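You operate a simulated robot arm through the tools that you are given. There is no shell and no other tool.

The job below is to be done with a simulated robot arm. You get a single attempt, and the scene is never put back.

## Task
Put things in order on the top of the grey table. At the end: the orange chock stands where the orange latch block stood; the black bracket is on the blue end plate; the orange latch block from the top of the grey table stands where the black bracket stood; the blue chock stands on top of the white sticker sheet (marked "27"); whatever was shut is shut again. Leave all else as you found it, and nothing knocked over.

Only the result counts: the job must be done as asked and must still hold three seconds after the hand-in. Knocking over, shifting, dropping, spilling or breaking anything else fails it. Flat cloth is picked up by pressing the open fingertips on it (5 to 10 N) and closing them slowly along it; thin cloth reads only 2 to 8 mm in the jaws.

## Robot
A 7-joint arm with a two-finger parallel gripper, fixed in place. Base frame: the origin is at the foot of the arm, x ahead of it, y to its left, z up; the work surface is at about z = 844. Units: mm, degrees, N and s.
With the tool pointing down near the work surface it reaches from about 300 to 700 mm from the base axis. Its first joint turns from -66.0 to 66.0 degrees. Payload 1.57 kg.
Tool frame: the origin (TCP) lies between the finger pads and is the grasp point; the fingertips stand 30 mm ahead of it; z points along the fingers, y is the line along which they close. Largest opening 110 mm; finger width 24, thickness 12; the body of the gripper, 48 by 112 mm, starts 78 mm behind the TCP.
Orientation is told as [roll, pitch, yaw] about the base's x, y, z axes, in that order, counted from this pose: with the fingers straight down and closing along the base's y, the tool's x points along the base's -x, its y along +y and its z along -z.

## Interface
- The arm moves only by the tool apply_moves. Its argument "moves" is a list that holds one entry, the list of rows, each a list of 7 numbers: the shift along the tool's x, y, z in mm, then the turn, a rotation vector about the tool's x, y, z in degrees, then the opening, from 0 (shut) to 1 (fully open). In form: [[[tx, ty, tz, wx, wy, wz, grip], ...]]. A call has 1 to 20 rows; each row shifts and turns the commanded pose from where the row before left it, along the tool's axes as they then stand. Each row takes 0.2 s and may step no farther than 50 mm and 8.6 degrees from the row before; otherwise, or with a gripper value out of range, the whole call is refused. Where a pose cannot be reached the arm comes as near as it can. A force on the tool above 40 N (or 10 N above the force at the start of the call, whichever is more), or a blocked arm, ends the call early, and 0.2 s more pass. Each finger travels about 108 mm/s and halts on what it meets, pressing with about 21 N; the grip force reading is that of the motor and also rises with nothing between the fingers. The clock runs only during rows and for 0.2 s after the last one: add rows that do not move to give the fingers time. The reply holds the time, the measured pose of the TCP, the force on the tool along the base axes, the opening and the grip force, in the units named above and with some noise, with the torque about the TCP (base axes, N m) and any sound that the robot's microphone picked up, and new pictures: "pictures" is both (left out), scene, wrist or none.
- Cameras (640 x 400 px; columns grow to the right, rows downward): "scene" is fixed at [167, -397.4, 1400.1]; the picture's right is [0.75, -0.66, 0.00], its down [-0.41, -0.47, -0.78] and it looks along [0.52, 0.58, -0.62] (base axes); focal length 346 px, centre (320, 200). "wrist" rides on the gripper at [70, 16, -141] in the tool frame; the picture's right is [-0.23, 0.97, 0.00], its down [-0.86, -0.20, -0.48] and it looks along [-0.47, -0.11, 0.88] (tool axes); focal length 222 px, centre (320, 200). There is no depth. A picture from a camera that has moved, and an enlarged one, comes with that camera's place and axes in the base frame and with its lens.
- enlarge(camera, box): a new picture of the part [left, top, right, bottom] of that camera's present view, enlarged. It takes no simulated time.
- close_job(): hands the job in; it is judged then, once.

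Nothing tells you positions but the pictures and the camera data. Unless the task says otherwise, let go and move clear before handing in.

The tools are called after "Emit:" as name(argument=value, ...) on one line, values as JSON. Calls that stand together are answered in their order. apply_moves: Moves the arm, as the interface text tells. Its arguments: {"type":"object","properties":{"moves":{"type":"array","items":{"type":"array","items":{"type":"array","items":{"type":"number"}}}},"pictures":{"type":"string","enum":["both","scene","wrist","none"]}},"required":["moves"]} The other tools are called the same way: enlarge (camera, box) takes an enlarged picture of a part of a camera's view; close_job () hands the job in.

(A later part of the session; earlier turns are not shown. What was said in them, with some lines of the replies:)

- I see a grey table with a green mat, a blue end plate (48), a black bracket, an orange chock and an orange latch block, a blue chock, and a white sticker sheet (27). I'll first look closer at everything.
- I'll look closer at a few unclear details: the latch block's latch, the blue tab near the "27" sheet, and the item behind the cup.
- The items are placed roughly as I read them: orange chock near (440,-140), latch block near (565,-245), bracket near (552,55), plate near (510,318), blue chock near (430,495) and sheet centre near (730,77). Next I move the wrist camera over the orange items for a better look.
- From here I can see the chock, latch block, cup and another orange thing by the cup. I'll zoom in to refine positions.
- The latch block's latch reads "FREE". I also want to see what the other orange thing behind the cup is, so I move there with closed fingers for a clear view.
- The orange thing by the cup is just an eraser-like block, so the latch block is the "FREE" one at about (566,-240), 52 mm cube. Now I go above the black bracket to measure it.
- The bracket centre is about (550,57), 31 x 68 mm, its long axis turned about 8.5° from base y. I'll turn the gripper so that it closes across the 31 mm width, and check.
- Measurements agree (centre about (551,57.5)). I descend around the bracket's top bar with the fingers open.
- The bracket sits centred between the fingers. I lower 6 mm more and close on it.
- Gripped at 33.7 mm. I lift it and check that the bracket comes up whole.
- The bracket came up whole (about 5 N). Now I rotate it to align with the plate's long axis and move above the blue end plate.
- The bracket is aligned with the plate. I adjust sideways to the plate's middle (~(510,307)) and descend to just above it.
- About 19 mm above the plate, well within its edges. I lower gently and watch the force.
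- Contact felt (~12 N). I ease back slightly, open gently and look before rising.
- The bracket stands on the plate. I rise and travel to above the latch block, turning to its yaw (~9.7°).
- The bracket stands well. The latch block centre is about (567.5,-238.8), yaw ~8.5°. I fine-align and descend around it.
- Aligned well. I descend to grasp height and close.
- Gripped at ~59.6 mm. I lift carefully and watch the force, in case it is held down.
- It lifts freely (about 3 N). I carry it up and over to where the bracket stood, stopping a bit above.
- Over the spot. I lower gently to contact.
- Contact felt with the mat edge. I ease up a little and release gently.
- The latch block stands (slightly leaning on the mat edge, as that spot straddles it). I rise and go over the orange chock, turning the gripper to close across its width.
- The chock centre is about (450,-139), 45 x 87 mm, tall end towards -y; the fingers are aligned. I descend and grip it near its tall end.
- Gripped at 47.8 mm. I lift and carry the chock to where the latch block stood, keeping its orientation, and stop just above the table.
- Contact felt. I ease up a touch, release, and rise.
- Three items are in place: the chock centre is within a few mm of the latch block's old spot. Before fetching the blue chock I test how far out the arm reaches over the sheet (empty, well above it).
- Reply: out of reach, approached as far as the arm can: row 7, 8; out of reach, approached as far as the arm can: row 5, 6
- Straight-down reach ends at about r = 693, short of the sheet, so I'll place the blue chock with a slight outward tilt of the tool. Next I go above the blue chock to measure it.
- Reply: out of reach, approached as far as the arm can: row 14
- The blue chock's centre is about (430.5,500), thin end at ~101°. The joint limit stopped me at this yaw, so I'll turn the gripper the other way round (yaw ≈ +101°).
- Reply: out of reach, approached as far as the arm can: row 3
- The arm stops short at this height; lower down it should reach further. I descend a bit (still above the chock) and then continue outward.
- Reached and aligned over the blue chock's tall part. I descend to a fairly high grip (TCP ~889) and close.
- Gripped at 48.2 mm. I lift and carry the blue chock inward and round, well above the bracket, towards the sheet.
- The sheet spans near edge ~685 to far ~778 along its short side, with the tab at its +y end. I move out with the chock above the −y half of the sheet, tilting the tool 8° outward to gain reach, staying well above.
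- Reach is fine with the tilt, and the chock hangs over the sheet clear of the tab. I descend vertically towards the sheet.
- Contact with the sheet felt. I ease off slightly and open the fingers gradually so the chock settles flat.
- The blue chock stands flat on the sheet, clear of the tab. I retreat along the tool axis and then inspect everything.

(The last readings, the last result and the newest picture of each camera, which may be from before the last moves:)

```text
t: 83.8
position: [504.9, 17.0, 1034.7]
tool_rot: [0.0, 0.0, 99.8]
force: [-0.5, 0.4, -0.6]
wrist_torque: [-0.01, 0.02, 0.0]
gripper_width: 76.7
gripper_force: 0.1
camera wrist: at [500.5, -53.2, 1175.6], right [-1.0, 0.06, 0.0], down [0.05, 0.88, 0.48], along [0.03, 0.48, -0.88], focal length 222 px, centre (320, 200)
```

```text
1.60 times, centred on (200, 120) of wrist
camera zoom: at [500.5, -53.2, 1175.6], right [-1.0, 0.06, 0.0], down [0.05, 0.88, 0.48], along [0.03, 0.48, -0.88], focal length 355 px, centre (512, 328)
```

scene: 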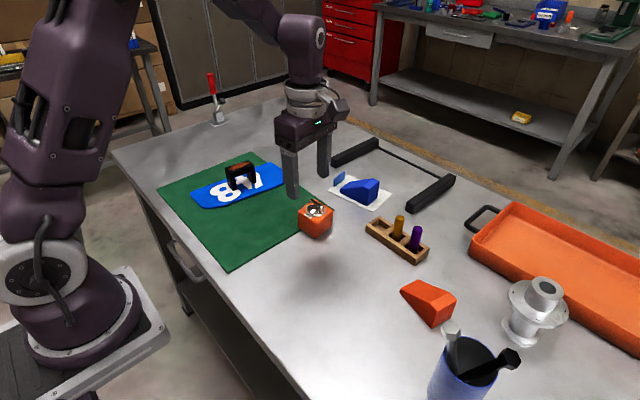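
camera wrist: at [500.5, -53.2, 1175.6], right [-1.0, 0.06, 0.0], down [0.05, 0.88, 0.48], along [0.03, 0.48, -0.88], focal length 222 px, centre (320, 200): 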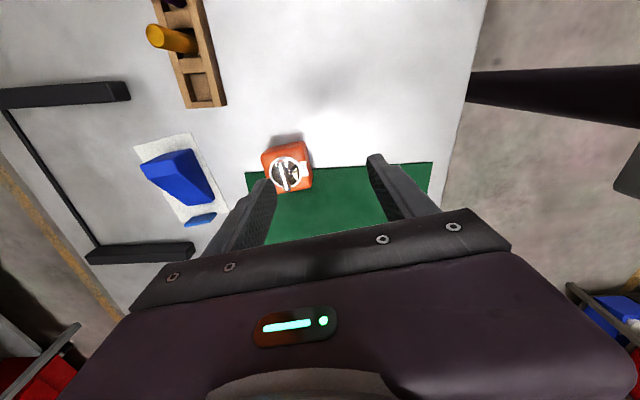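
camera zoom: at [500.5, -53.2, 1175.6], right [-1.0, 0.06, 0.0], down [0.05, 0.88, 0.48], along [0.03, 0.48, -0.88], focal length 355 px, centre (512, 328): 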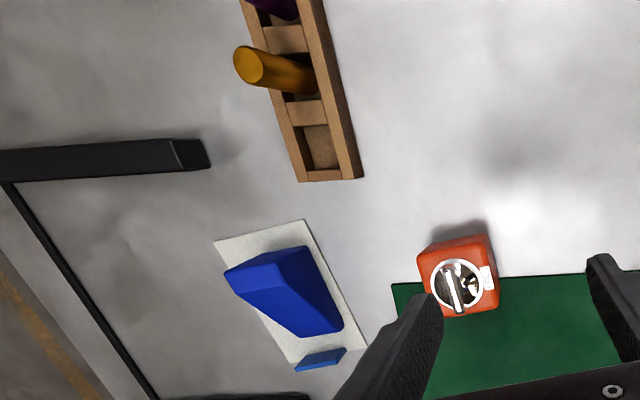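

Everything matches the asked arrangement: bracket on the plate, latch block at the bracket's spot, orange chock at the latch block's spot, blue chock on the sheet with the tab untouched. I raise the arm a little more and do one last stability check.

Emit:
apply_moves(moves=[[[0, 20, -20, 0, 0, 0, 0.7], [0, 20, -20, 0, 0, 0, 0.7], [0, 0, 0, 0, 0, 0, 0.7], [0, 0, 0, 0, 0, 0, 0.7], [0, 0, 0, 0, 0, 0, 0.7], [0, 0, 0, 0, 0, 0, 0.7]]])

Emit:
enlarge(camera="scene", box=[280, 130, 480, 330])

Emit:
enlarge(camera="scene", box=[390, 240, 590, 400])

```text
t: 85.2
position: [465.3, 12.5, 1074.7]
tool_rot: [0.0, 0.0, 99.8]
force: [-0.9, 0.0, -0.7]
wrist_torque: [-0.02, 0.0, 0.0]
gripper_width: 77.0
gripper_force: 0.3
camera wrist: at [461.3, -58.0, 1214.9], right [-1.0, 0.06, 0.0], down [0.05, 0.88, 0.48], along [0.03, 0.48, -0.88], focal length 222 px, centre (320, 200)
```

scene: 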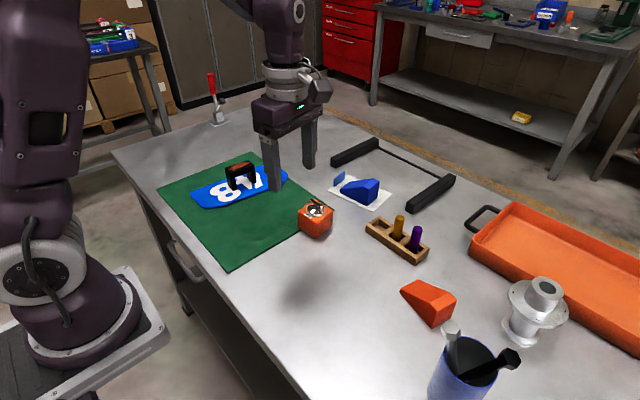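
wrist: 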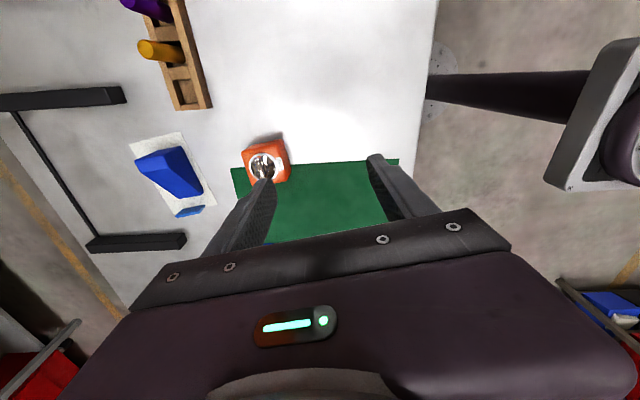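

```text
2.00 times, centred on (380, 230) of scene
camera zoom: at [167.0, -397.4, 1400.1], right [0.75, -0.66, 0.0], down [-0.41, -0.47, -0.78], along [0.52, 0.58, -0.62], focal length 692 px, centre (200, 140)
```

zoom: 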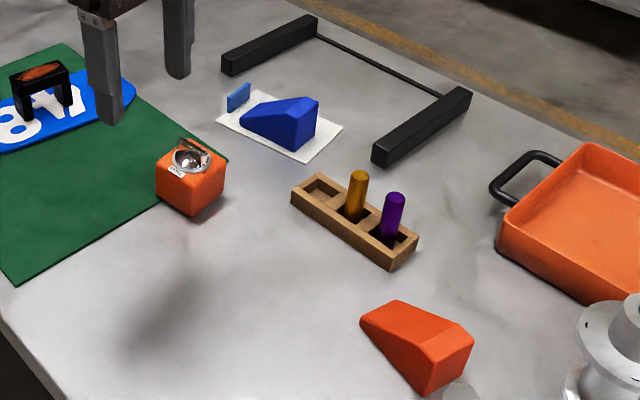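

```text
2.50 times, centred on (490, 320) of scene
camera zoom: at [167.0, -397.4, 1400.1], right [0.75, -0.66, 0.0], down [-0.41, -0.47, -0.78], along [0.52, 0.58, -0.62], focal length 866 px, centre (-105, -100)
```

zoom: 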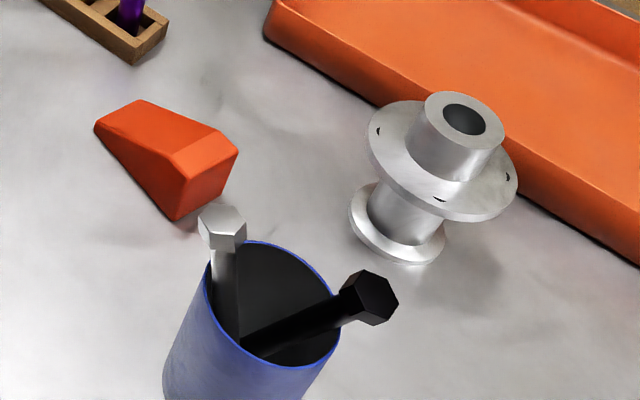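

All four items stand in their asked places, nothing else has moved or fallen, and the gripper is open and clear. I hand the job in.

Emit:
close_job()

```text
The job is handed in.
```

I finished the rearrangement and handed the job in. In the last pictures all four items were in place and nothing else looked moved or knocked over. I haven't been told how it was judged.

- **Black bracket:** it stands on the blue end plate, lined up with the plate's long side.
- **Orange latch block:** it stands where the bracket stood. That spot straddles the edge of the green mat, so the block leans slightly (I estimate about 5°). Its latch still reads "FREE".
- **Orange chock:** it stands where the latch block stood, within a few millimetres of the old centre.
- **Blue chock:** it stands flat on the white "27" sheet, inside the edges, and the small blue tab at one end was not touched.

The sheet was just beyond the arm's straight-down reach, so I set the blue chock down with the gripper tilted about 8°. It settled flat when I let go. I found nothing shut that needed opening, so there was nothing to close again.
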